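You operate a simulated robot arm through the tools that you are given. There is no shell and no other tool.

Carry out the task below with a simulated robot arm. There is one attempt and no reset: what you move stays moved.

Task
Tape a blue strip to a green strip on the join plate.
Fine: one yellow tab, blue strip under the blue lever, green under the black one, both locked; leave the other strips and tabs.

The check looks at the end state, three seconds after you hand in, the way a careful person would. Anything else that was tipped, shoved, dropped, spilled or broken makes it a failure.

Robot
A 7-joint arm with a two-finger parallel gripper, fixed in place. Base frame: the origin is at the foot of the arm, x ahead of it, y to its left, z up; the work surface is at about z = 0.8. Lengths are in m, angles in rad, forces in N, time in s.
With the tool pointing down near the work surface it reaches from about 0.44 to 0.92 m from the base axis. Its first joint turns from -2.496 to 2.496 rad. Payload 3 kg.
Tool frame: the origin (TCP) lies between the finger pads and is the grasp point; the fingertips stand 0.03 m ahead of it; z points along the fingers, y is the line along which they close. The gripper opens to 0.094 m. The fingers are 0.028 m wide and 0.01 m thick; the gripper's body (0.05 by 0.096 m) begins 0.055 m behind the TCP.
Orientation is that of the tool frame in the base frame, as [roll, pitch, yaw] about the fixed x, y, z axes, in that order (R = Rz(yaw) Ry(pitch) Rx(roll)). With the fingers straight down and closing along the base's y, the tool's x points along the base's -x, its y along +y and its z along -z.

Tools
- The arm moves only by the tool arm_command. Its argument "increments" is a list of rows, each a list of 6 numbers: the shift along the base's x, y, z in units of 150 mm (1.0 is 150 mm), then the turn, a rotation vector about the base's x, y, z in units of 180 degrees (1.0 is 180 degrees). In form: [[x, y, z, rx, ry, rz], ...]. A call has 1 to 20 rows; each row is the pose to reach, as a shift and turn from the pose commanded when the call began. "hand" is the gripper command, from -1 (shut) to 1 (fully open), values between in proportion, set as the call begins (left out, the last holds). A call with a number of a shift or a turn outside -1 to 1 is refused whole. Each row takes 0.2 s and may step no farther than 0.05 m and 0.15 rad from the row before; otherwise, or with a gripper value out of range, the whole call is refused. A pose out of reach is approached as far as the arm can. The call stops where the force on the tool passes 60 N (or 10 N more than at its start, if that is more) or the arm is blocked; 0.2 s more then pass. The fingers move at their own pace (about 0.072 m/s each) and stop on an object; they squeeze with about 44 N. The grip force told is the motor's: it shows also when the fingers shut on nothing. Time passes only in rows, and 0.2 s behind the last, so rows that repeat a pose let the fingers close. The reply holds the time, the measured pose of the TCP, the force on the tool along the base axes, the opening and the grip force, in the units named above and with some noise, with the torque about the TCP (base axes, N m) and any sound that the robot's microphone picked up.
- Cameras (640 x 400 px; columns grow to the right, rows downward): "scene" is fixed at [0.051, -0.6493, 1.5368]; the picture's right is [0.83, -0.56, 0.00], its down [-0.28, -0.41, -0.87] and it looks along [0.49, 0.72, -0.49] (base axes); focal length 320 px, centre (320, 200). "wrist" rides on the gripper at [0.076, 0.014, -0.103] in the tool frame; the picture's right is [-0.18, 0.98, 0.00], its down [-0.75, -0.14, -0.64] and it looks along [-0.63, -0.12, 0.77] (tool axes); focal length 243 px, centre (320, 200). There is no depth. A picture from a camera that has moved, and an enlarged one, comes with that camera's place and axes in the base frame and with its lens.
- snapshot(camera): a new picture of that camera. It takes no simulated time.
- zoom(camera, box): a new picture of the part [left, top, right, bottom] of that camera's present view, enlarged. It takes no simulated time.
- close_job(): hands the job in; it is judged then, once.

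Nothing tells you positions but the pictures and the camera data. Unless the task says otherwise, let go and move clear before handing in.

The tools are called as a command line: name --pt "numbers of a row" for each row, then --argument value for the rest, lists and objects as JSON in quotes. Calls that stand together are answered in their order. arm_command: Moves the arm, as the interface text tells. Its arguments: {"type":"object","properties":{"increments":{"type":"array","items":{"type":"array","items":{"type":"number"}}},"hand":{"type":"number"}},"required":["increments"]} The other tools are called the same way: snapshot (camera) takes a picture; zoom (camera, box) takes an enlarged picture of a part of a camera's view; close_job () hands the job in.

At the start:

```text
time_s: 0.0
ee_pos: [0.6212, 0.0683, 1.1808]
orientation: [3.14, 0.0, 3.141]
force: [-0.4, 0.5, -0.6]
wrist_torque: [0.02, 0.01, 0.02]
opening: 0.0943
grip_force: 0.0
```

scene: 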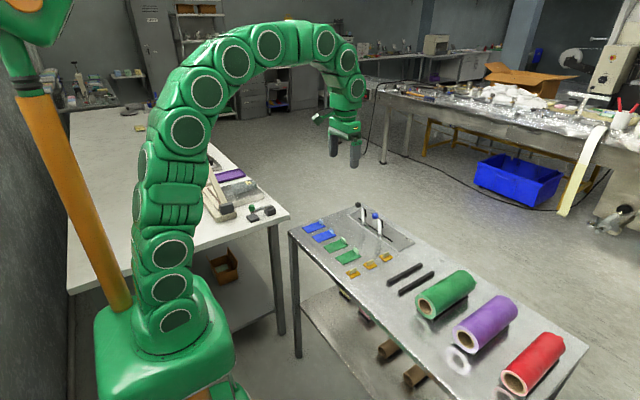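
wrist: 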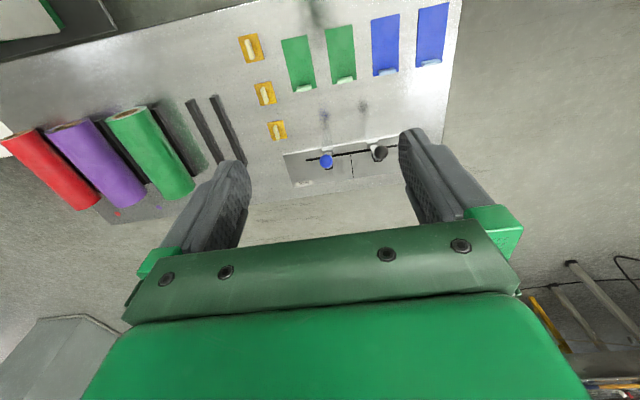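

I see a table with two blue strips, two green strips, three yellow tabs and a join plate with a blue-knobbed and a black-knobbed lever. I'll look closer before moving.

zoom --camera "scene" --box '[280, 190, 440, 290]'

zoom --camera "wrist" --box '[220, 0, 476, 160]'

zoom --camera "wrist" --box '[270, 120, 430, 220]'

```text
4.00 times, centred on (360, 240) of scene
camera zoom: at [0.051, -0.6493, 1.5368], right [0.83, -0.56, 0.0], down [-0.28, -0.41, -0.87], along [0.49, 0.72, -0.49], focal length 1278 px, centre (160, 40)
```

zoom: 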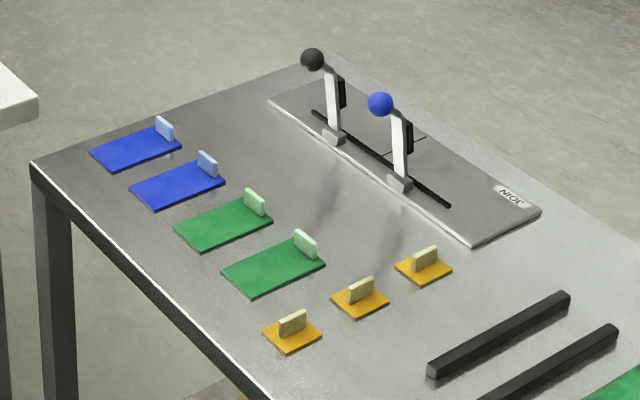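

```text
2.50 times, centred on (348, 80) of wrist
camera zoom: at [0.5449, 0.0834, 1.284], right [0.18, 0.98, 0.0], down [0.75, -0.14, 0.64], along [0.63, -0.12, -0.77], focal length 606 px, centre (250, 500)
```

zoom: 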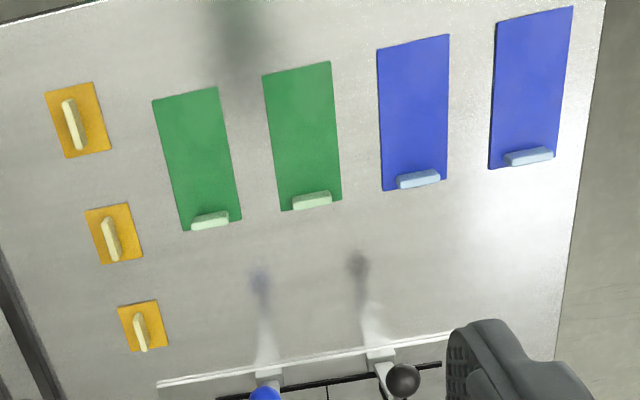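

```text
4.00 times, centred on (350, 170) of wrist
camera zoom: at [0.5449, 0.0834, 1.284], right [0.18, 0.98, 0.0], down [0.75, -0.14, 0.64], along [0.63, -0.12, -0.77], focal length 970 px, centre (200, 320)
```

zoom: 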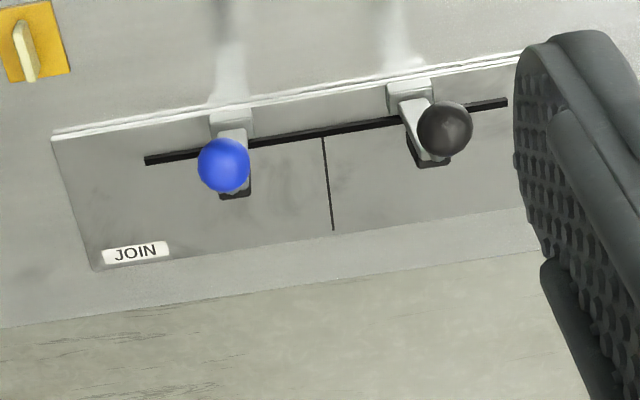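

I can place things roughly: the table is axis-aligned, the strips lie at x≈0.586–0.672, the seam of the join plate is at about y=0.102, and the levers stand open at y≈0.054 (blue) and 0.152 (black). I'll zoom in on the plate and grips for detail.

zoom --camera "scene" --box '[345, 197, 417, 242]'

zoom --camera "scene" --box '[300, 215, 396, 275]'

arm_command --pt "0.2 0.05 -0.3 0 0 0" --pt "0.4 0.1 -0.6 0 0 0" --pt "0.6 0.15 -0.9 0 0 0" --pt "0.6 0.15 -0.9 0 0 0" --hand 1

```text
8.89 times, centred on (381, 220) of scene
camera zoom: at [0.051, -0.6493, 1.5368], right [0.83, -0.56, 0.0], down [-0.28, -0.41, -0.87], along [0.49, 0.72, -0.49], focal length 2840 px, centre (-222, 27)
```

zoom: 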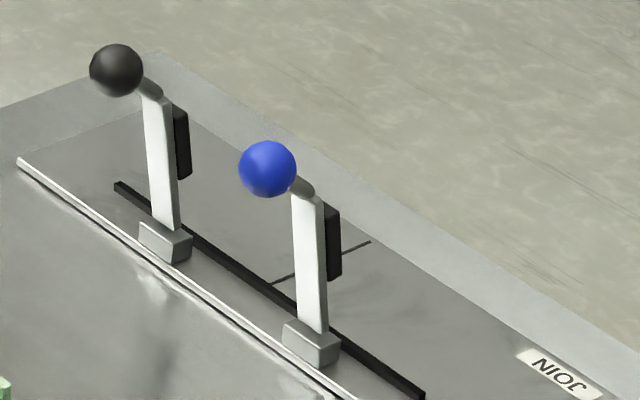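

```text
6.67 times, centred on (348, 245) of scene
camera zoom: at [0.051, -0.6493, 1.5368], right [0.83, -0.56, 0.0], down [-0.28, -0.41, -0.87], along [0.49, 0.72, -0.49], focal length 2130 px, centre (133, -100)
```

zoom: 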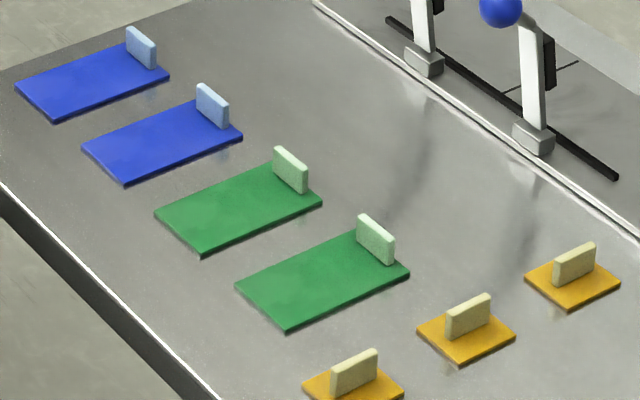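

```text
refused: row 1 steps farther than a row can; nothing moved
```

The levers hinge on the robot side of a low black fence, with pads facing +x, so pushing the knobs away from the robot should fold them down. I'll move closer for a better view; the last call was refused only for step size.

arm_command --pt "0.1 0.03 -0.2 0 0 0" --pt "0.2 0.06 -0.4 0 0 0" --pt "0.3 0.09 -0.6 0 0 0" --pt "0.4 0.12 -0.8 0 0 0" --pt "0.5 0.15 -0.9 0 0 0" --pt "0.5 0.15 -0.9 0 0 0" --hand 1

snapshot --camera "wrist"

```text
time_s: 1.4
ee_pos: [0.696, 0.0905, 1.0459]
orientation: [3.141, -0.001, -3.141]
force: [0.8, -0.9, -0.4]
wrist_torque: [-0.05, 0.0, -0.06]
opening: 0.094
grip_force: 0.1
```

```text
taken
camera wrist: at [0.6193, 0.1053, 1.1484], right [0.18, 0.98, 0.0], down [0.75, -0.14, 0.64], along [0.63, -0.12, -0.77], focal length 243 px, centre (320, 200)
```

wrist: 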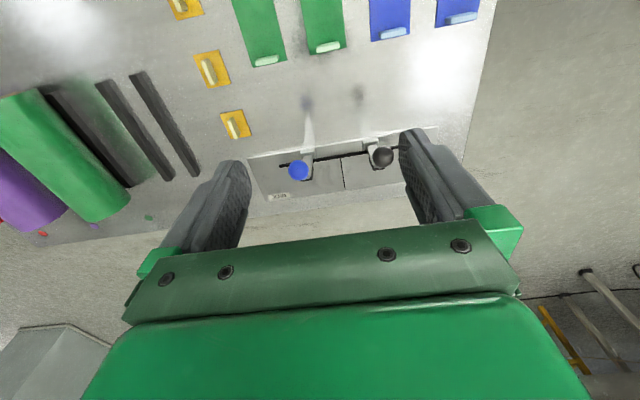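

I now have a view of the plate, the strip tabs and the tape tabs from above. I'll zoom on each to refine positions.

zoom --camera "wrist" --box '[240, 120, 440, 220]'

zoom --camera "wrist" --box '[180, 0, 500, 160]'

```text
3.20 times, centred on (340, 170) of wrist
camera zoom: at [0.6193, 0.1053, 1.1484], right [0.18, 0.98, 0.0], down [0.75, -0.14, 0.64], along [0.63, -0.12, -0.77], focal length 776 px, centre (256, 296)
```

zoom: 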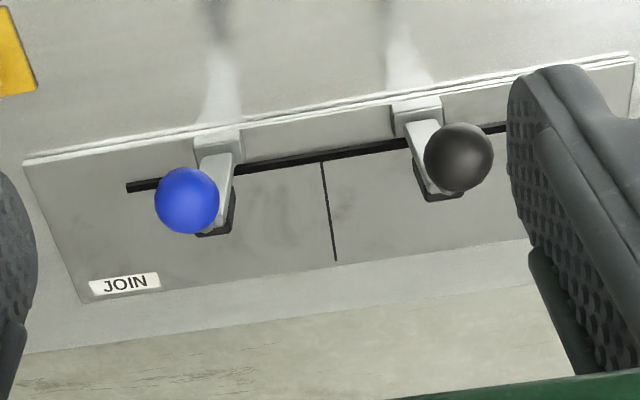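

```text
2.00 times, centred on (340, 80) of wrist
camera zoom: at [0.6193, 0.1053, 1.1484], right [0.18, 0.98, 0.0], down [0.75, -0.14, 0.64], along [0.63, -0.12, -0.77], focal length 485 px, centre (280, 440)
```

zoom: 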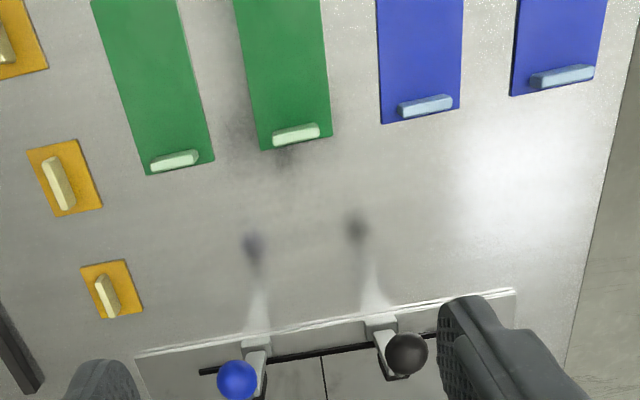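

The seam is confirmed at y≈0.102, the fence at x≈0.817 and the lever hinges at about y=0.054 and 0.150. I'll check the gripper and camera body for clearance with the levers.

snapshot --camera "scene"

zoom --camera "scene" --box '[300, 110, 428, 190]'

```text
taken
```

scene: 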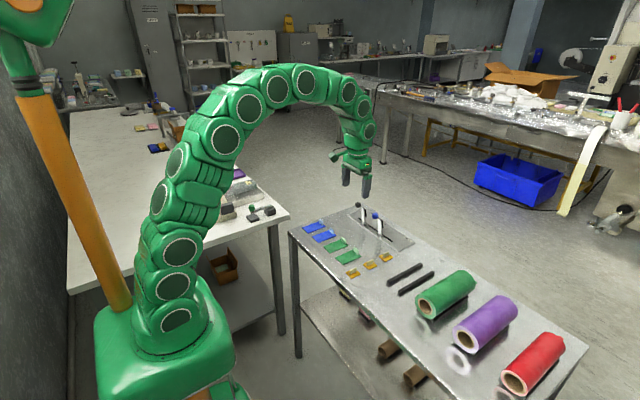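

```text
5.00 times, centred on (364, 150) of scene
camera zoom: at [0.051, -0.6493, 1.5368], right [0.83, -0.56, 0.0], down [-0.28, -0.41, -0.87], along [0.49, 0.72, -0.49], focal length 1598 px, centre (100, 450)
```

zoom: 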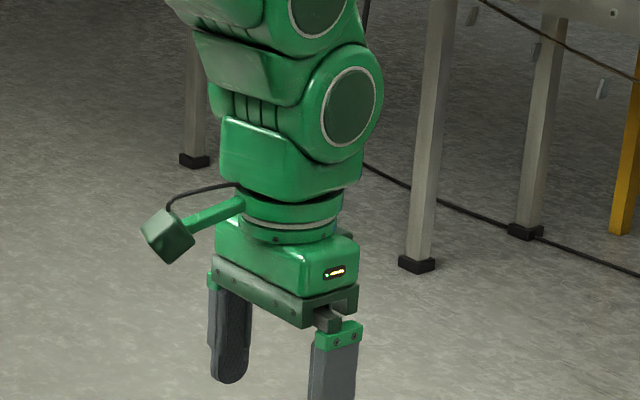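

The wrist camera sits on a bracket that could hit an upright knob if it is on the −x side, so I want to place the blue strip with the tool at yaw 0, camera outward. I'll first turn to yaw π/2 above the nearer blue strip.

zoom --camera "wrist" --box '[300, 0, 500, 100]'

arm_command --pt "0 0.05 0 0 0 -0.045" --pt "0 0.1 0 0 0 -0.09" --pt "-0.05 0.15 0 0 0 -0.135" --pt "-0.05 0.2 0 0 0 -0.18" --pt "-0.1 0.25 0 0 0 -0.225" --pt "-0.1 0.3 0 0 0 -0.27" --pt "-0.15 0.4 0 0 0 -0.315" --pt "-0.15 0.5 0 0 0 -0.36" --pt "-0.2 0.6 0 0 0 -0.405" --pt "-0.2 0.6 0 0 0 -0.45" --pt "-0.2 0.6 0 0 0 -0.5" --pt "-0.2 0.6 0 0 0 -0.5"

snapshot --camera "wrist"

```text
3.20 times, centred on (400, 50) of wrist
camera zoom: at [0.6193, 0.1053, 1.1484], right [0.18, 0.98, 0.0], down [0.75, -0.14, 0.64], along [0.63, -0.12, -0.77], focal length 776 px, centre (64, 680)
```

zoom: 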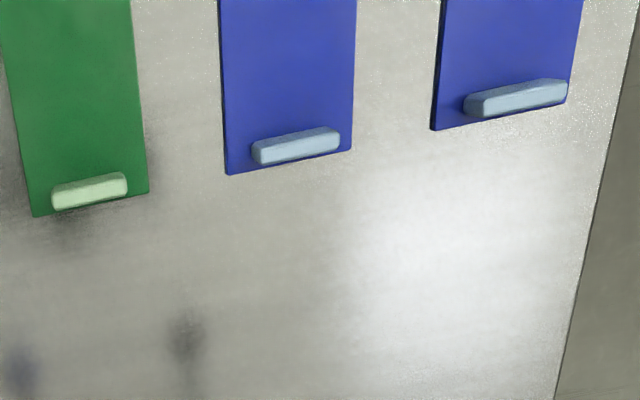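

```text
refused: row 11 steps farther than a row can; nothing moved
```

```text
taken
camera wrist: at [0.6193, 0.1053, 1.1484], right [0.18, 0.98, 0.0], down [0.75, -0.14, 0.64], along [0.63, -0.12, -0.77], focal length 243 px, centre (320, 200)
```

wrist: 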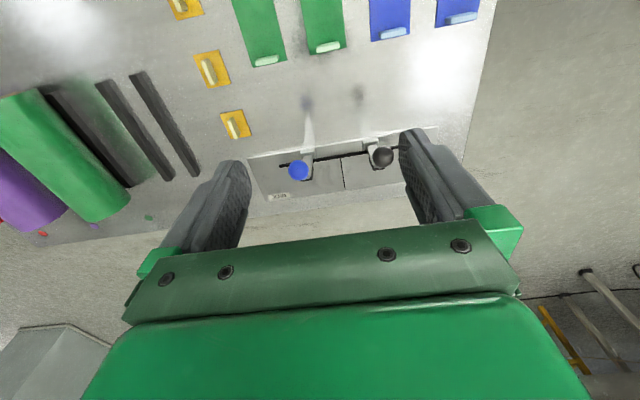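

The blue tab's centre is near (0.663, 0.182), thin along x. I'll redo the turn with smaller steps.

arm_command --pt "0 0.05 0 0 0 -0.045" --pt "0 0.1 0 0 0 -0.09" --pt "-0.05 0.15 0 0 0 -0.135" --pt "-0.05 0.2 0 0 0 -0.18" --pt "-0.1 0.25 0 0 0 -0.225" --pt "-0.1 0.3 0 0 0 -0.27" --pt "-0.15 0.4 0 0 0 -0.315" --pt "-0.15 0.5 0 0 0 -0.36" --pt "-0.2 0.6 0 0 0 -0.405" --pt "-0.2 0.6 0 0 0 -0.45" --pt "-0.2 0.6 0 0 0 -0.48" --pt "-0.2 0.6 0 0 0 -0.5" --pt "-0.2 0.6 0 0 0 -0.5"

snapshot --camera "wrist"

```text
time_s: 4.2
ee_pos: [0.6653, 0.1812, 1.0475]
orientation: [3.141, -0.001, 1.57]
force: [-0.8, 0.0, -0.1]
wrist_torque: [0.01, -0.02, 0.02]
opening: 0.0939
grip_force: 0.0
```

```text
taken
camera wrist: at [0.6802, 0.2576, 1.149], right [0.98, -0.19, 0.0], down [-0.14, -0.75, 0.64], along [-0.12, -0.63, -0.77], focal length 243 px, centre (320, 200)
```

wrist: 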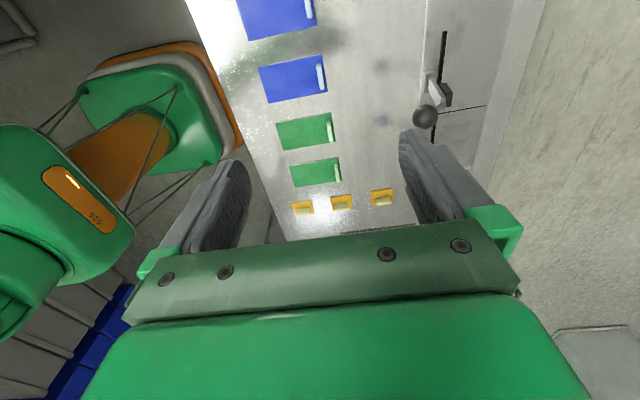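

The turn to yaw π/2 worked and both blue strips and the black lever are visible from this angle. I'll zoom on the tabs and lever to refine.

zoom --camera "wrist" --box '[230, 30, 390, 130]'

zoom --camera "wrist" --box '[380, 20, 500, 140]'

```text
4.00 times, centred on (310, 80) of wrist
camera zoom: at [0.6802, 0.2576, 1.149], right [0.98, -0.19, 0.0], down [-0.14, -0.75, 0.64], along [-0.12, -0.63, -0.77], focal length 970 px, centre (360, 680)
```

zoom: 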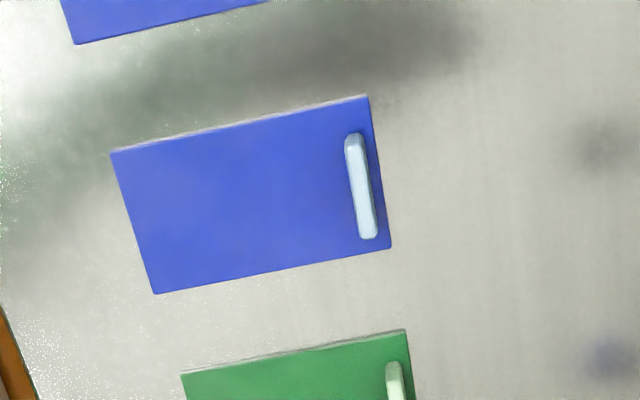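

```text
3.33 times, centred on (440, 80) of wrist
camera zoom: at [0.6802, 0.2576, 1.149], right [0.98, -0.19, 0.0], down [-0.14, -0.75, 0.64], along [-0.12, -0.63, -0.77], focal length 809 px, centre (-80, 600)
```

zoom: 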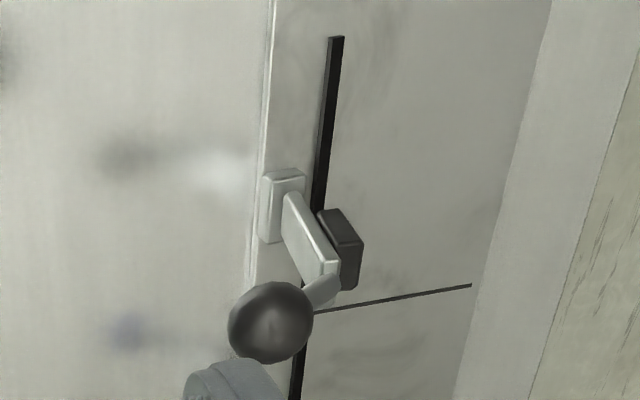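

Blue strip 1 spans about x 0.588–0.672, y 0.160–0.204 with its 30 mm wide, 6 mm thick tab at about (0.664, 0.182). I'll narrow the fingers to ~40 mm and come down to just above it.

arm_command --pt "0 0.008 -0.3 0 0 0" --pt "-0.0133 0.008 -0.6 0 0 0" --pt "-0.0133 0.008 -0.85 0 0 0" --pt "-0.0133 0.008 -1.0 0 0 0" --pt "-0.0133 0.008 -1.0 0 0 0" --hand -0.15

snapshot --camera "wrist"

zoom --camera "scene" --box '[290, 170, 418, 250]'

```text
time_s: 5.4
ee_pos: [0.6622, 0.1812, 0.8975]
orientation: [3.141, -0.001, 1.571]
force: [-0.4, -0.2, 0.4]
wrist_torque: [0.03, 0.0, -0.01]
opening: 0.0396
grip_force: 0.0
```

```text
taken
camera wrist: at [0.6776, 0.2587, 0.9995], right [0.98, -0.18, 0.0], down [-0.14, -0.75, 0.64], along [-0.12, -0.63, -0.77], focal length 243 px, centre (320, 200)
```

wrist: 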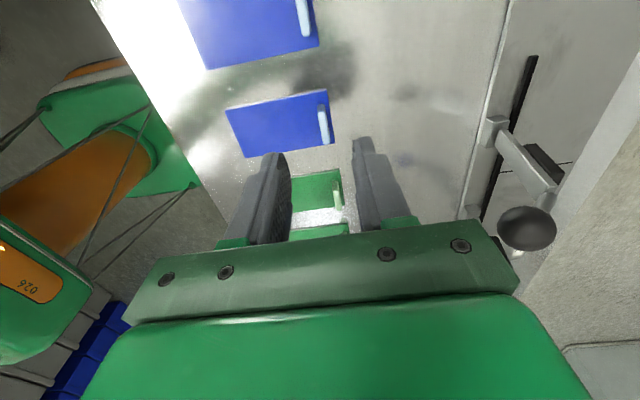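

```text
5.00 times, centred on (354, 210) of scene
camera zoom: at [0.051, -0.6493, 1.5368], right [0.83, -0.56, 0.0], down [-0.28, -0.41, -0.87], along [0.49, 0.72, -0.49], focal length 1598 px, centre (150, 150)
```

zoom: 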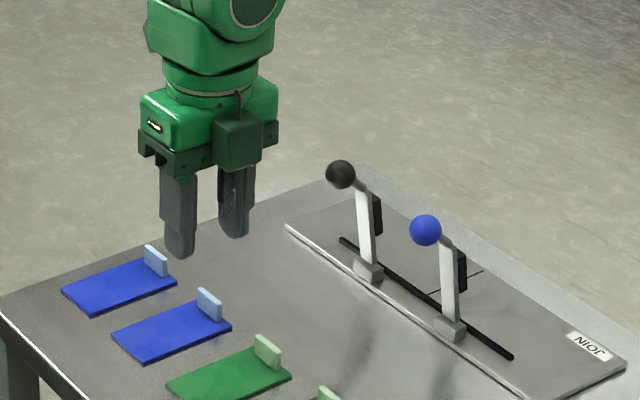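

The fingers hang directly above the blue strip's tab in both views. I'll zoom to check alignment before descending.

zoom --camera "wrist" --box '[260, 70, 400, 170]'

```text
4.00 times, centred on (330, 120) of wrist
camera zoom: at [0.6776, 0.2587, 0.9995], right [0.98, -0.18, 0.0], down [-0.14, -0.75, 0.64], along [-0.12, -0.63, -0.77], focal length 970 px, centre (280, 520)
```

zoom: 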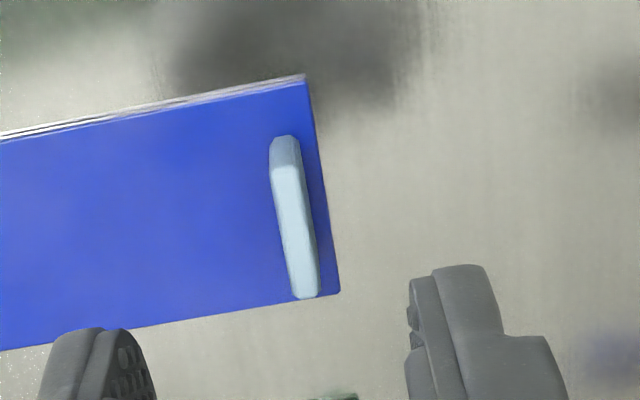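

The tab reads at x≈0.667 relative to the fingers, so I'll nudge +2 mm in x and descend so the fingertips stop about 5 mm above the table.

arm_command --pt "0.0153 0 -0.1 0 0 0" --pt "0.0153 0 -0.2 0 0 0" --pt "0.0153 0 -0.3 0 0 0" --pt "0.0153 0 -0.35 0 0 0" --pt "0.0153 0 -0.385 0 0 0" --pt "0.0153 0 -0.385 0 0 0"

snapshot --camera "wrist"

zoom --camera "scene" --box '[300, 200, 380, 250]'

```text
time_s: 6.8
ee_pos: [0.6662, 0.1818, 0.8394]
orientation: [3.141, 0.0, 1.57]
force: [-0.2, 1.4, 0.2]
wrist_torque: [-0.01, 0.05, 0.0]
opening: 0.04
grip_force: 0.0
```

```text
taken
camera wrist: at [0.6804, 0.2585, 0.9409], right [0.98, -0.18, 0.0], down [-0.14, -0.75, 0.64], along [-0.12, -0.63, -0.77], focal length 243 px, centre (320, 200)
```

wrist: 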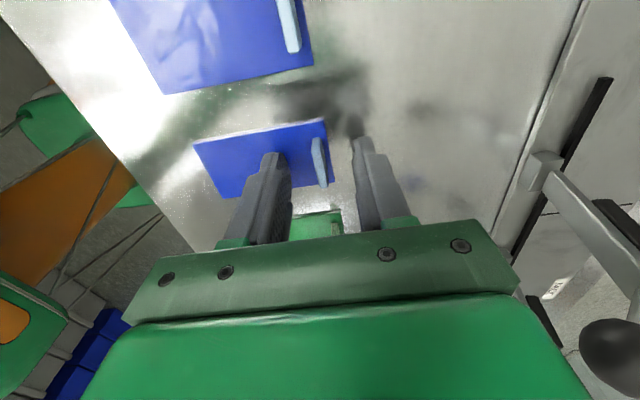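

```text
8.00 times, centred on (340, 225) of scene
camera zoom: at [0.051, -0.6493, 1.5368], right [0.83, -0.56, 0.0], down [-0.28, -0.41, -0.87], along [0.49, 0.72, -0.49], focal length 2556 px, centre (160, 0)
```

zoom: 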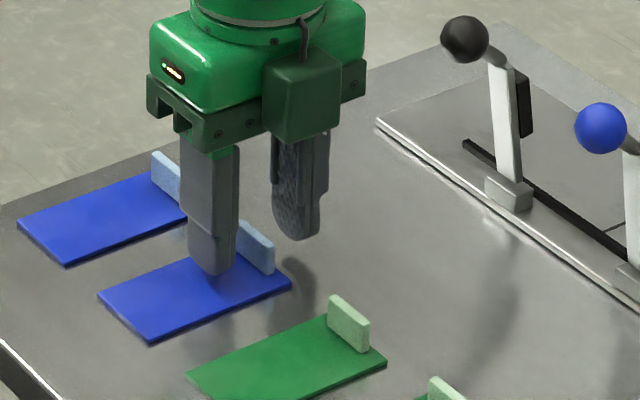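

Both fingers straddle the tab near the surface. I'll close the grip.

arm_command --pt "0 0 0 0 0 0" --pt "0 0 0 0 0 0" --pt "0 0 0 0 0 0" --pt "0 0 0 0 0 0" --hand -1

zoom --camera "wrist" --box '[180, 80, 400, 240]'

```text
time_s: 7.8
ee_pos: [0.6662, 0.1816, 0.8397]
orientation: [-3.14, 0.0, 1.572]
force: [-0.4, -0.2, -0.1]
wrist_torque: [-0.02, 0.03, 0.02]
opening: 0.003
grip_force: 37.9
```

```text
2.50 times, centred on (290, 160) of wrist
camera zoom: at [0.6804, 0.2584, 0.941], right [0.98, -0.18, 0.0], down [-0.14, -0.75, 0.64], along [-0.12, -0.63, -0.77], focal length 606 px, centre (395, 300)
```

zoom: 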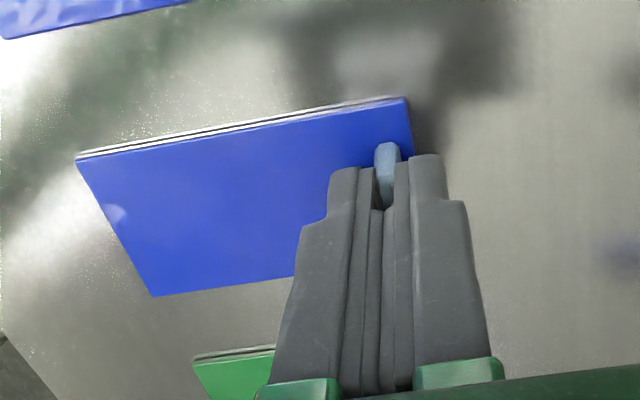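

The grip reads 38 N at 3 mm opening with the tab seemingly between the pads. I'll lift a little to confirm it comes along.

arm_command --pt "0 0 0.05 0 0 0" --pt "0 0 0.1 0 0 0" --pt "0 0 0.2 0 0 0" --pt "0 0 0.2 0 0 0"

zoom --camera "scene" --box '[300, 200, 380, 250]'

snapshot --camera "wrist"

```text
time_s: 8.8
ee_pos: [0.6656, 0.183, 0.8702]
orientation: [3.141, 0.0, 1.573]
force: [-0.3, -0.6, 0.2]
wrist_torque: [-0.04, 0.02, -0.03]
opening: 0.0031
grip_force: 38.3
```

```text
8.00 times, centred on (340, 225) of scene
camera zoom: at [0.051, -0.6493, 1.5368], right [0.83, -0.56, 0.0], down [-0.28, -0.41, -0.87], along [0.49, 0.72, -0.49], focal length 2556 px, centre (160, 0)
```

zoom: 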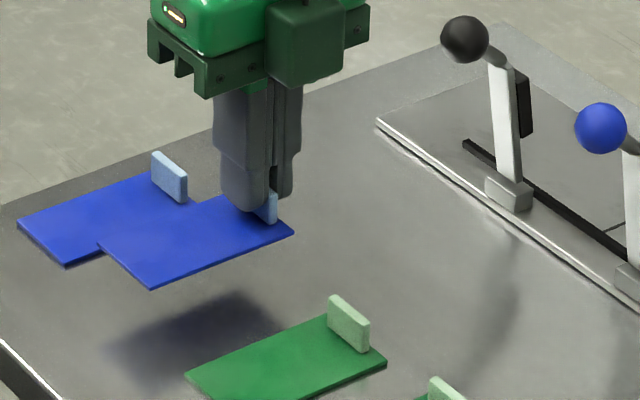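

```text
taken
camera wrist: at [0.6811, 0.2586, 0.9707], right [0.98, -0.18, 0.0], down [-0.14, -0.75, 0.64], along [-0.12, -0.63, -0.77], focal length 243 px, centre (320, 200)
```

wrist: 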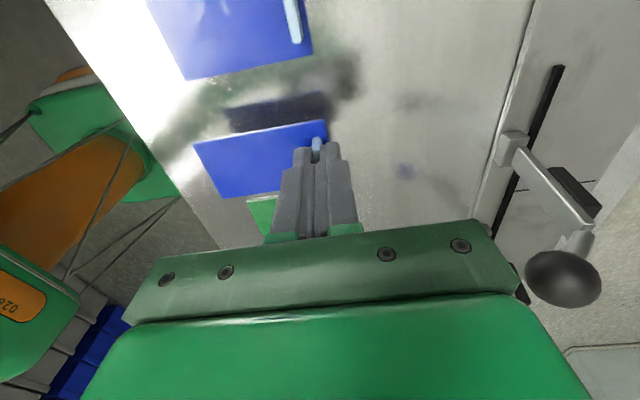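

The strip is held flat and level. I'll raise it well above the knobs and then turn to yaw 0 while moving toward the plate.

arm_command --pt "0 0 0.3 0 0 0" --pt "0 0 0.6 0 0 0" --pt "0 0 0.9 0 0 0" --pt "0 0 1.0 0 0 0"

arm_command --pt "0.06 -0.08 0 0 0 -0.04" --pt "0.12 -0.16 0 0 0 -0.08" --pt "0.18 -0.24 0 0 0 -0.12" --pt "0.24 -0.32 0 0 0 -0.16" --pt "0.3 -0.4 0 0 0 -0.2" --pt "0.36 -0.48 0 0 0 -0.24" --pt "0.42 -0.56 0 0 0 -0.28" --pt "0.48 -0.64 0 0 0 -0.32" --pt "0.54 -0.72 0 0 0 -0.36" --pt "0.6 -0.8 0 0 0 -0.4" --pt "0.66 -0.88 0 0 0 -0.44" --pt "0.72 -0.96 0 0 0 -0.48" --pt "0.76 -1.0 0 0 0 -0.5" --pt "0.76 -1.0 0 0 0 -0.5"

snapshot --camera "scene"

snapshot --camera "wrist"

```text
time_s: 9.8
ee_pos: [0.6679, 0.1819, 1.018]
orientation: [3.141, -0.001, 1.571]
force: [-0.1, -0.5, 0.4]
wrist_torque: [0.02, 0.03, -0.02]
opening: 0.0032
grip_force: 37.4
```

```text
time_s: 12.8
ee_pos: [0.7419, 0.0529, 1.0043]
orientation: [3.141, -0.003, 0.133]
force: [-0.6, -0.4, 0.5]
wrist_torque: [-0.03, -0.01, 0.01]
opening: 0.0032
grip_force: 37.7
out of reach, approached as far as the arm can: row 12, 13, 14
```

```text
taken
```

scene: 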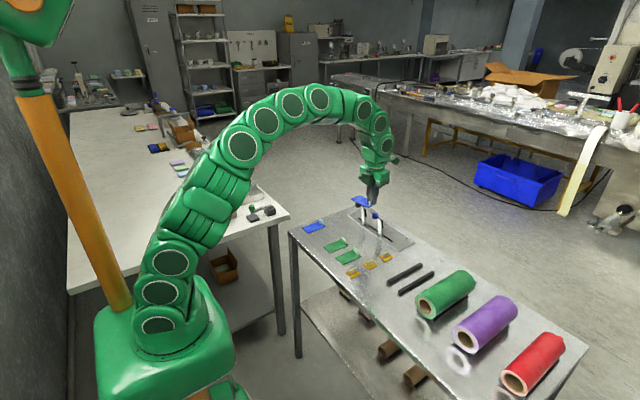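

```text
taken
camera wrist: at [0.8198, 0.0497, 1.1064], right [-0.05, -1.0, 0.0], down [-0.77, 0.04, 0.64], along [-0.64, 0.03, -0.77], focal length 243 px, centre (320, 200)
```

wrist: 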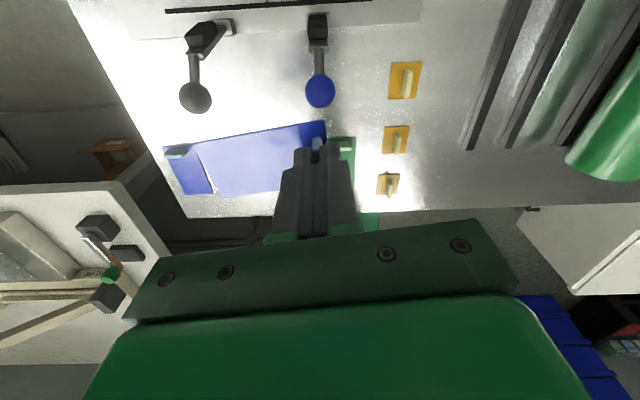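

The wrist joint stops at about yaw 0.13, so yaw 0 isn't reachable. I'll put the strip back where it was, then re-grip it from the opposite yaw (−π/2) with a slight tilt about the closing axis, so that it can be placed at yaw π with the camera clear of the knob.

arm_command --pt "-0.06 0.08 0 0 0 0.04" --pt "-0.12 0.16 0 0 0 0.08" --pt "-0.18 0.24 0 0 0 0.12" --pt "-0.24 0.32 0 0 0 0.16" --pt "-0.3 0.4 0 0 0 0.2" --pt "-0.36 0.48 0 0 0 0.24" --pt "-0.42 0.56 0 0 0 0.28" --pt "-0.48 0.64 0 0 0 0.32" --pt "-0.54 0.72 0 0 0 0.36" --pt "-0.6 0.8 0 0 0 0.4" --pt "-0.66 0.88 0 0 0 0.44" --pt "-0.72 0.96 0 0 0 0.48" --pt "-0.76 1.0 0 0 0 0.5" --pt "-0.76 1.0 0 0 0 0.5"

snapshot --camera "wrist"

```text
time_s: 15.8
ee_pos: [0.6287, 0.2044, 1.0059]
orientation: [-3.141, -0.002, 1.705]
force: [-0.2, -0.2, 0.1]
wrist_torque: [-0.02, 0.0, -0.01]
opening: 0.003
grip_force: 37.1
```

```text
taken
camera wrist: at [0.6312, 0.2824, 1.1077], right [1.0, -0.05, 0.0], down [-0.04, -0.77, 0.64], along [-0.03, -0.64, -0.77], focal length 243 px, centre (320, 200)
```

wrist: 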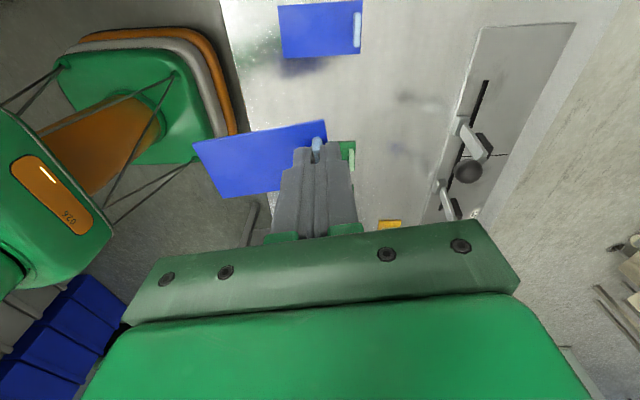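

The clipped pose became the new reference, so I'm 4 cm off; the strip is still held. I'll correct back above its original place at yaw π/2.

arm_command --pt "0.12 -0.07 0 0 0 -0.02" --pt "0.2567 -0.1433 0 0 0 -0.0426" --pt "0.2567 -0.1433 0 0 0 -0.0426" --pt "0.2567 -0.1433 0 0 0 -0.0426"

arm_command --pt "0 0 -0.2 0 0 0" --pt "0 0 -0.4 0 0 0" --pt "0 0 -0.6 0 0 0" --pt "0 0 -0.8 0 0 0" --pt "0 0 -0.8 0 0 0"

snapshot --camera "wrist"

zoom --camera "scene" --box '[300, 200, 380, 250]'

```text
time_s: 16.8
ee_pos: [0.6664, 0.1836, 1.0055]
orientation: [-3.14, 0.0, 1.572]
force: [0.3, 0.3, 0.1]
wrist_torque: [-0.02, 0.01, 0.0]
opening: 0.0032
grip_force: 37.6
```

```text
time_s: 18.0
ee_pos: [0.6656, 0.1837, 0.8828]
orientation: [-3.141, 0.0, 1.574]
force: [0.3, 1.2, -0.5]
wrist_torque: [-0.01, 0.02, 0.01]
opening: 0.0031
grip_force: 37.5
```

```text
taken
camera wrist: at [0.6798, 0.2603, 0.9858], right [0.98, -0.18, 0.0], down [-0.14, -0.76, 0.64], along [-0.12, -0.63, -0.77], focal length 243 px, centre (320, 200)
```

wrist: 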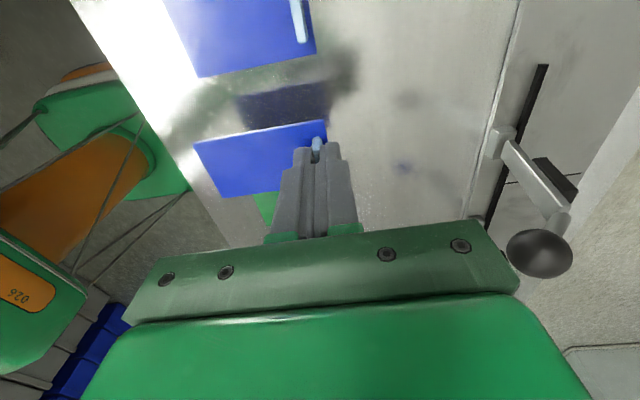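

```text
8.00 times, centred on (340, 225) of scene
camera zoom: at [0.051, -0.6493, 1.5368], right [0.83, -0.56, 0.0], down [-0.28, -0.41, -0.87], along [0.49, 0.72, -0.49], focal length 2556 px, centre (160, 0)
```

zoom: 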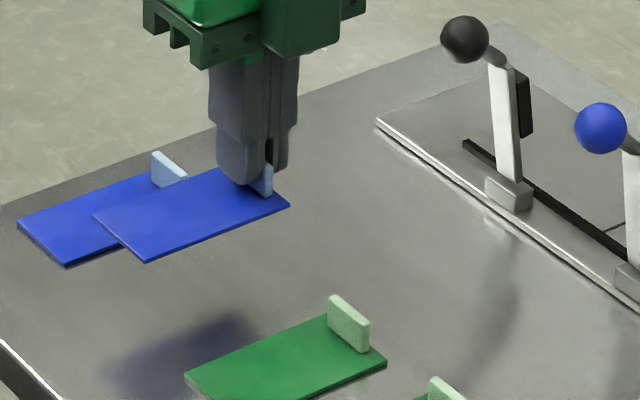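

The strip is level above its old spot. I'll lower it to about 1 mm above contact and then ease down watching the force.

arm_command --pt "0 -0.01 -0.1 0 0 0" --pt "0 -0.01 -0.2 0 0 0" --pt "0 -0.01 -0.26 0 0 0" --pt "0 -0.01 -0.29 0 0 0" --pt "0 -0.01 -0.29 0 0 0"

zoom --camera "scene" --box '[300, 210, 380, 260]'

```text
time_s: 19.2
ee_pos: [0.6656, 0.1826, 0.8426]
orientation: [-3.14, -0.003, 1.573]
force: [-0.3, 0.9, -1.1]
wrist_torque: [-0.02, 0.01, -0.02]
opening: 0.0034
grip_force: 37.8
```

```text
8.00 times, centred on (340, 235) of scene
camera zoom: at [0.051, -0.6493, 1.5368], right [0.83, -0.56, 0.0], down [-0.28, -0.41, -0.87], along [0.49, 0.72, -0.49], focal length 2556 px, centre (160, -80)
```

zoom: 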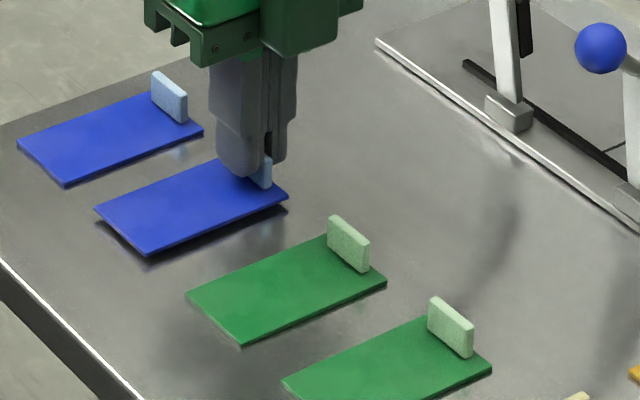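

A thin shadow under the strip shows a few millimetres of clearance. I'll ease down in small steps.

arm_command --pt "0 0 -0.008 0 0 0" --pt "0 0 -0.016 0 0 0" --pt "0 0 -0.02 0 0 0" --pt "0 0 -0.02 0 0 0"

zoom --camera "scene" --box '[300, 210, 380, 260]'

```text
time_s: 20.2
ee_pos: [0.6656, 0.1817, 0.8407]
orientation: [3.142, -0.003, 1.573]
force: [-0.3, 0.4, -0.4]
wrist_torque: [0.01, 0.04, 0.02]
opening: 0.003
grip_force: 37.7
```

```text
8.00 times, centred on (340, 235) of scene
camera zoom: at [0.051, -0.6493, 1.5368], right [0.83, -0.56, 0.0], down [-0.28, -0.41, -0.87], along [0.49, 0.72, -0.49], focal length 2556 px, centre (160, -80)
```

zoom: 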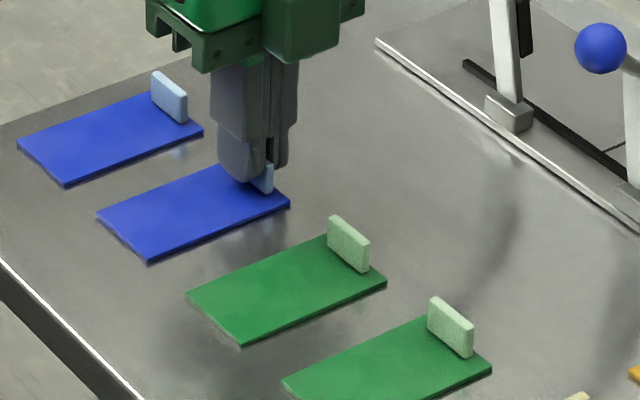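

It is practically on the table; one more half-millimetre, then open slightly and lift off.

arm_command --pt "0 0 -0.005 0 0 0" --pt "0 0 -0.005 0 0 0"

arm_command --pt "0 0 0 0 0 0" --pt "0 0 0 0 0 0" --pt "0 0 0 0 0 0" --pt "0 0 0.1 0 0 0" --pt "0 0 0.25 0 0 0" --pt "0 0 0.5 0 0 0" --pt "0 0 0.8 0 0 0" --pt "0 0 0.8 0 0 0" --hand -0.3

zoom --camera "scene" --box '[300, 210, 380, 260]'

snapshot --camera "wrist"

```text
time_s: 20.8
ee_pos: [0.6669, 0.1816, 0.8381]
orientation: [-3.141, -0.001, 1.573]
force: [-0.1, 1.3, 3.9]
wrist_torque: [-0.03, 0.02, -0.02]
opening: 0.003
grip_force: 37.4
```

```text
time_s: 22.6
ee_pos: [0.6684, 0.181, 0.9615]
orientation: [-3.14, -0.003, 1.572]
force: [0.8, 0.4, -0.2]
wrist_torque: [-0.02, -0.01, -0.02]
opening: 0.0326
grip_force: 0.1
```

```text
8.00 times, centred on (340, 235) of scene
camera zoom: at [0.051, -0.6493, 1.5368], right [0.83, -0.56, 0.0], down [-0.28, -0.41, -0.87], along [0.49, 0.72, -0.49], focal length 2556 px, centre (160, -80)
```

zoom: 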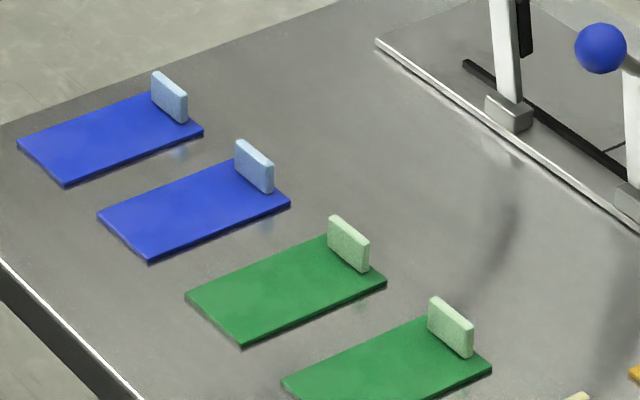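

```text
taken
camera wrist: at [0.6827, 0.2582, 1.0632], right [0.98, -0.18, 0.0], down [-0.14, -0.76, 0.64], along [-0.12, -0.63, -0.77], focal length 243 px, centre (320, 200)
```

wrist: 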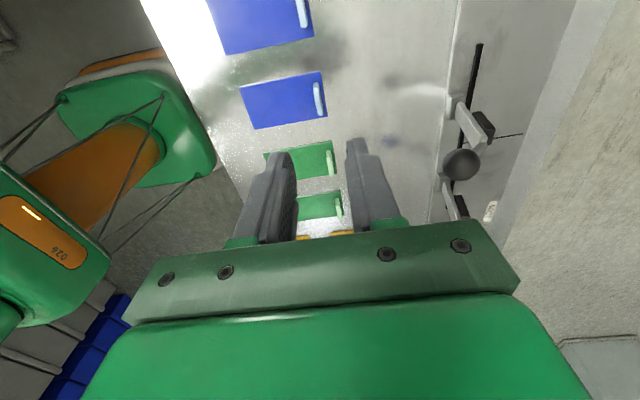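

Blue strip is back and flat. Since the tool is already at yaw π/2, I'll do the green strip first (pick at π/2, place at π with its tab outward, +y), then the blue one from the other side. Let me zoom on the greens.

arm_command --pt "0 -0.2 0.1 0 0 0" --pt "0 -0.35 0.2 0 0 0" --pt "0 -0.5 0.2 0 0 0" --pt "0 -0.5 0.2 0 0 0"

snapshot --camera "wrist"

zoom --camera "wrist" --box '[230, 30, 390, 130]'

```text
time_s: 23.6
ee_pos: [0.6652, 0.1063, 0.9896]
orientation: [-3.14, -0.002, 1.572]
force: [0.0, -0.4, 0.3]
wrist_torque: [-0.01, -0.01, 0.0]
opening: 0.033
grip_force: 0.1
```

```text
taken
camera wrist: at [0.6805, 0.1834, 1.0922], right [0.98, -0.18, 0.0], down [-0.14, -0.76, 0.64], along [-0.12, -0.63, -0.77], focal length 243 px, centre (320, 200)
```

wrist: 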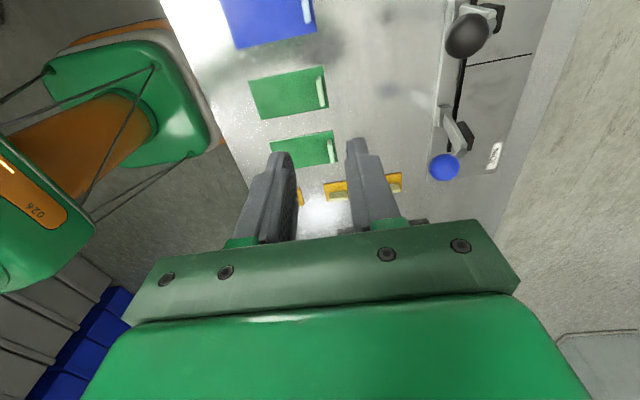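

```text
4.00 times, centred on (310, 80) of wrist
camera zoom: at [0.6805, 0.1834, 1.0922], right [0.98, -0.18, 0.0], down [-0.14, -0.76, 0.64], along [-0.12, -0.63, -0.77], focal length 970 px, centre (360, 680)
```

zoom: 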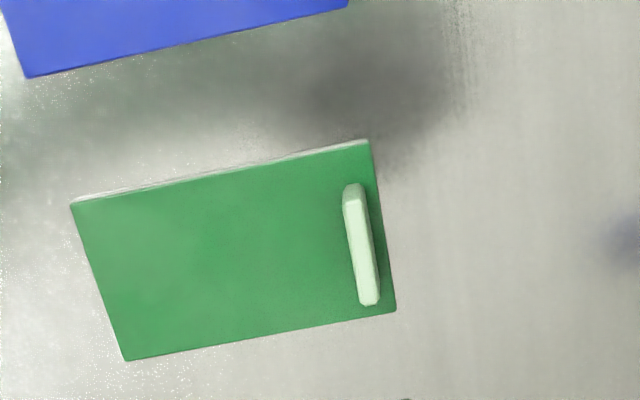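

Green strip B measures x 0.5895–0.673, y 0.0836–0.1287, tab at about (0.667, 0.106). I'll descend on its tab.

arm_command --pt "0 -0.007 -0.3 0 0 0" --pt "0 -0.007 -0.6 0 0 0" --pt "0 -0.007 -0.75 0 0 0" --pt "0 -0.007 -0.85 0 0 0" --pt "0 -0.007 -0.93 0 0 0" --pt "0 -0.007 -0.97 0 0 0" --pt "0 -0.007 -0.97 0 0 0" --hand -0.2

zoom --camera "scene" --box '[310, 215, 390, 265]'

snapshot --camera "wrist"

```text
time_s: 25.2
ee_pos: [0.668, 0.1046, 0.8439]
orientation: [-3.139, -0.003, 1.574]
force: [0.3, -0.1, 0.2]
wrist_torque: [0.0, 0.02, 0.01]
opening: 0.0377
grip_force: 0.0
```

```text
8.00 times, centred on (350, 240) of scene
camera zoom: at [0.051, -0.6493, 1.5368], right [0.83, -0.56, 0.0], down [-0.28, -0.41, -0.87], along [0.49, 0.72, -0.49], focal length 2556 px, centre (80, -120)
```

zoom: 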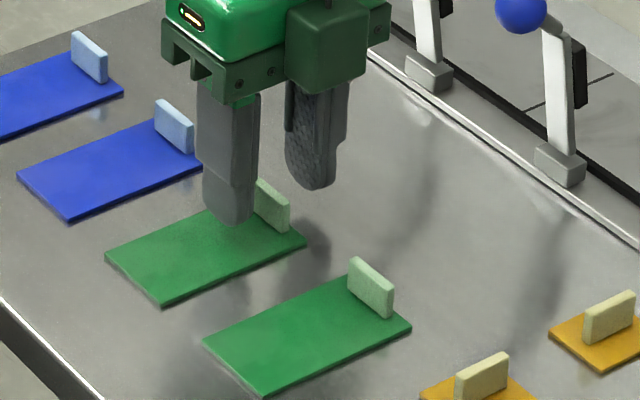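

```text
taken
camera wrist: at [0.6812, 0.1829, 0.9448], right [0.98, -0.18, 0.0], down [-0.14, -0.76, 0.64], along [-0.12, -0.63, -0.77], focal length 243 px, centre (320, 200)
```

wrist: 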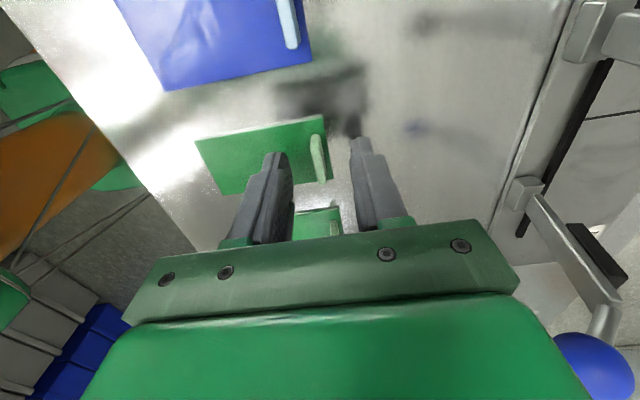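

The fingers straddle the green tab. I'll add a 10° lean about the closing axis (top away from the camera side) so the camera bracket will ride higher than the knob when placing, and then settle slightly lower.

arm_command --pt "0 -0.01 0 0.03 0 0" --pt "0 -0.02 0 0.0556 0 0" --pt "0 -0.02 -0.015 0.0556 0 0" --pt "0 -0.02 -0.015 0.0556 0 0"

zoom --camera "scene" --box '[310, 215, 390, 265]'

```text
time_s: 26.2
ee_pos: [0.6669, 0.1029, 0.8408]
orientation: [-3.141, -0.178, 1.573]
force: [0.5, 0.8, 0.2]
wrist_torque: [0.01, -0.01, 0.01]
opening: 0.0373
grip_force: 0.0
```

```text
8.00 times, centred on (350, 240) of scene
camera zoom: at [0.051, -0.6493, 1.5368], right [0.83, -0.56, 0.0], down [-0.28, -0.41, -0.87], along [0.49, 0.72, -0.49], focal length 2556 px, centre (80, -120)
```

zoom: 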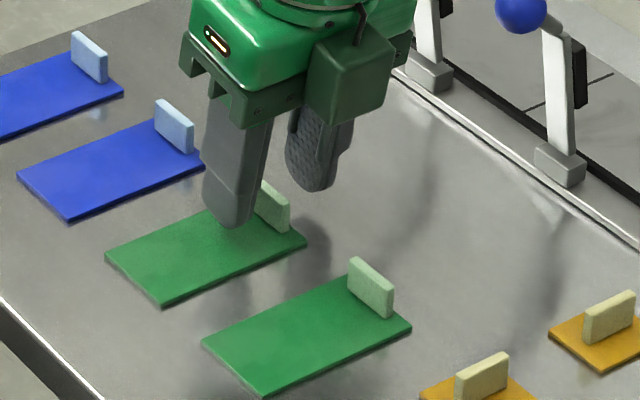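

The lean is right and the tab sits between the pads. Closing and lifting.

arm_command --pt "0 0 0 0 0 0" --pt "0 0 0 0 0 0" --pt "0 0 0 0 0 0" --pt "0 0 0 0 0 0" --pt "0 0 0.05 0 0 0" --pt "0 0 0.15 0 0 0" --pt "0 0 0.4 0 0 0" --pt "0 0 0.4 0 0 0" --hand -1

zoom --camera "scene" --box '[300, 195, 396, 255]'

snapshot --camera "wrist"

```text
time_s: 28.0
ee_pos: [0.6669, 0.1026, 0.903]
orientation: [-3.139, -0.175, 1.573]
force: [-0.1, -0.3, 0.1]
wrist_torque: [-0.01, 0.02, 0.01]
opening: 0.003
grip_force: 37.7
```

```text
6.67 times, centred on (348, 225) of scene
camera zoom: at [0.051, -0.6493, 1.5368], right [0.83, -0.56, 0.0], down [-0.28, -0.41, -0.87], along [0.49, 0.72, -0.49], focal length 2130 px, centre (133, 33)
```

zoom: 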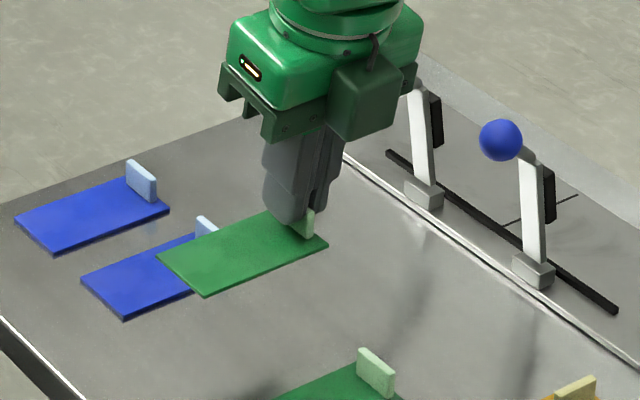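

```text
taken
camera wrist: at [0.6808, 0.1605, 1.0157], right [0.98, -0.18, -0.03], down [-0.14, -0.85, 0.5], along [-0.12, -0.49, -0.87], focal length 243 px, centre (320, 200)
```

wrist: 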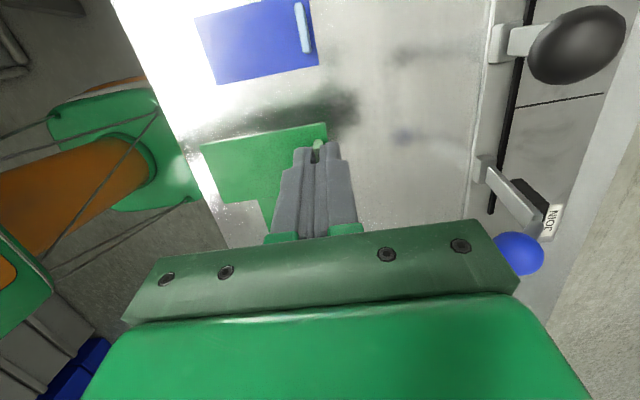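

The green strip is held level. Before carrying it over, I'll measure the fence and seam from here.

zoom --camera "wrist" --box '[470, 50, 630, 210]'

zoom --camera "scene" --box '[356, 205, 404, 235]'

```text
2.50 times, centred on (550, 130) of wrist
camera zoom: at [0.6808, 0.1605, 1.0157], right [0.98, -0.18, -0.03], down [-0.14, -0.85, 0.5], along [-0.12, -0.49, -0.87], focal length 606 px, centre (-255, 375)
```

zoom: 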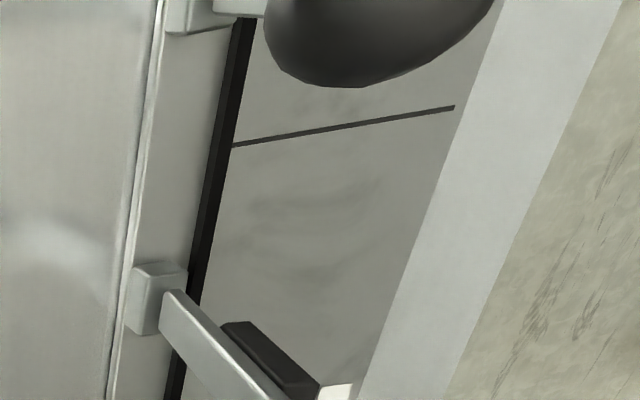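

```text
13.33 times, centred on (380, 220) of scene
camera zoom: at [0.051, -0.6493, 1.5368], right [0.83, -0.56, 0.0], down [-0.28, -0.41, -0.87], along [0.49, 0.72, -0.49], focal length 4260 px, centre (-480, -67)
```

zoom: 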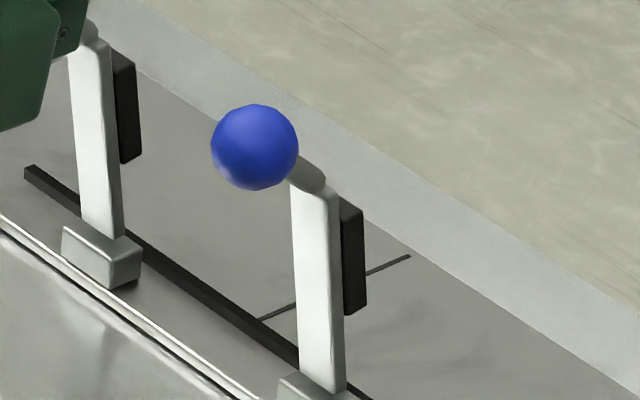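

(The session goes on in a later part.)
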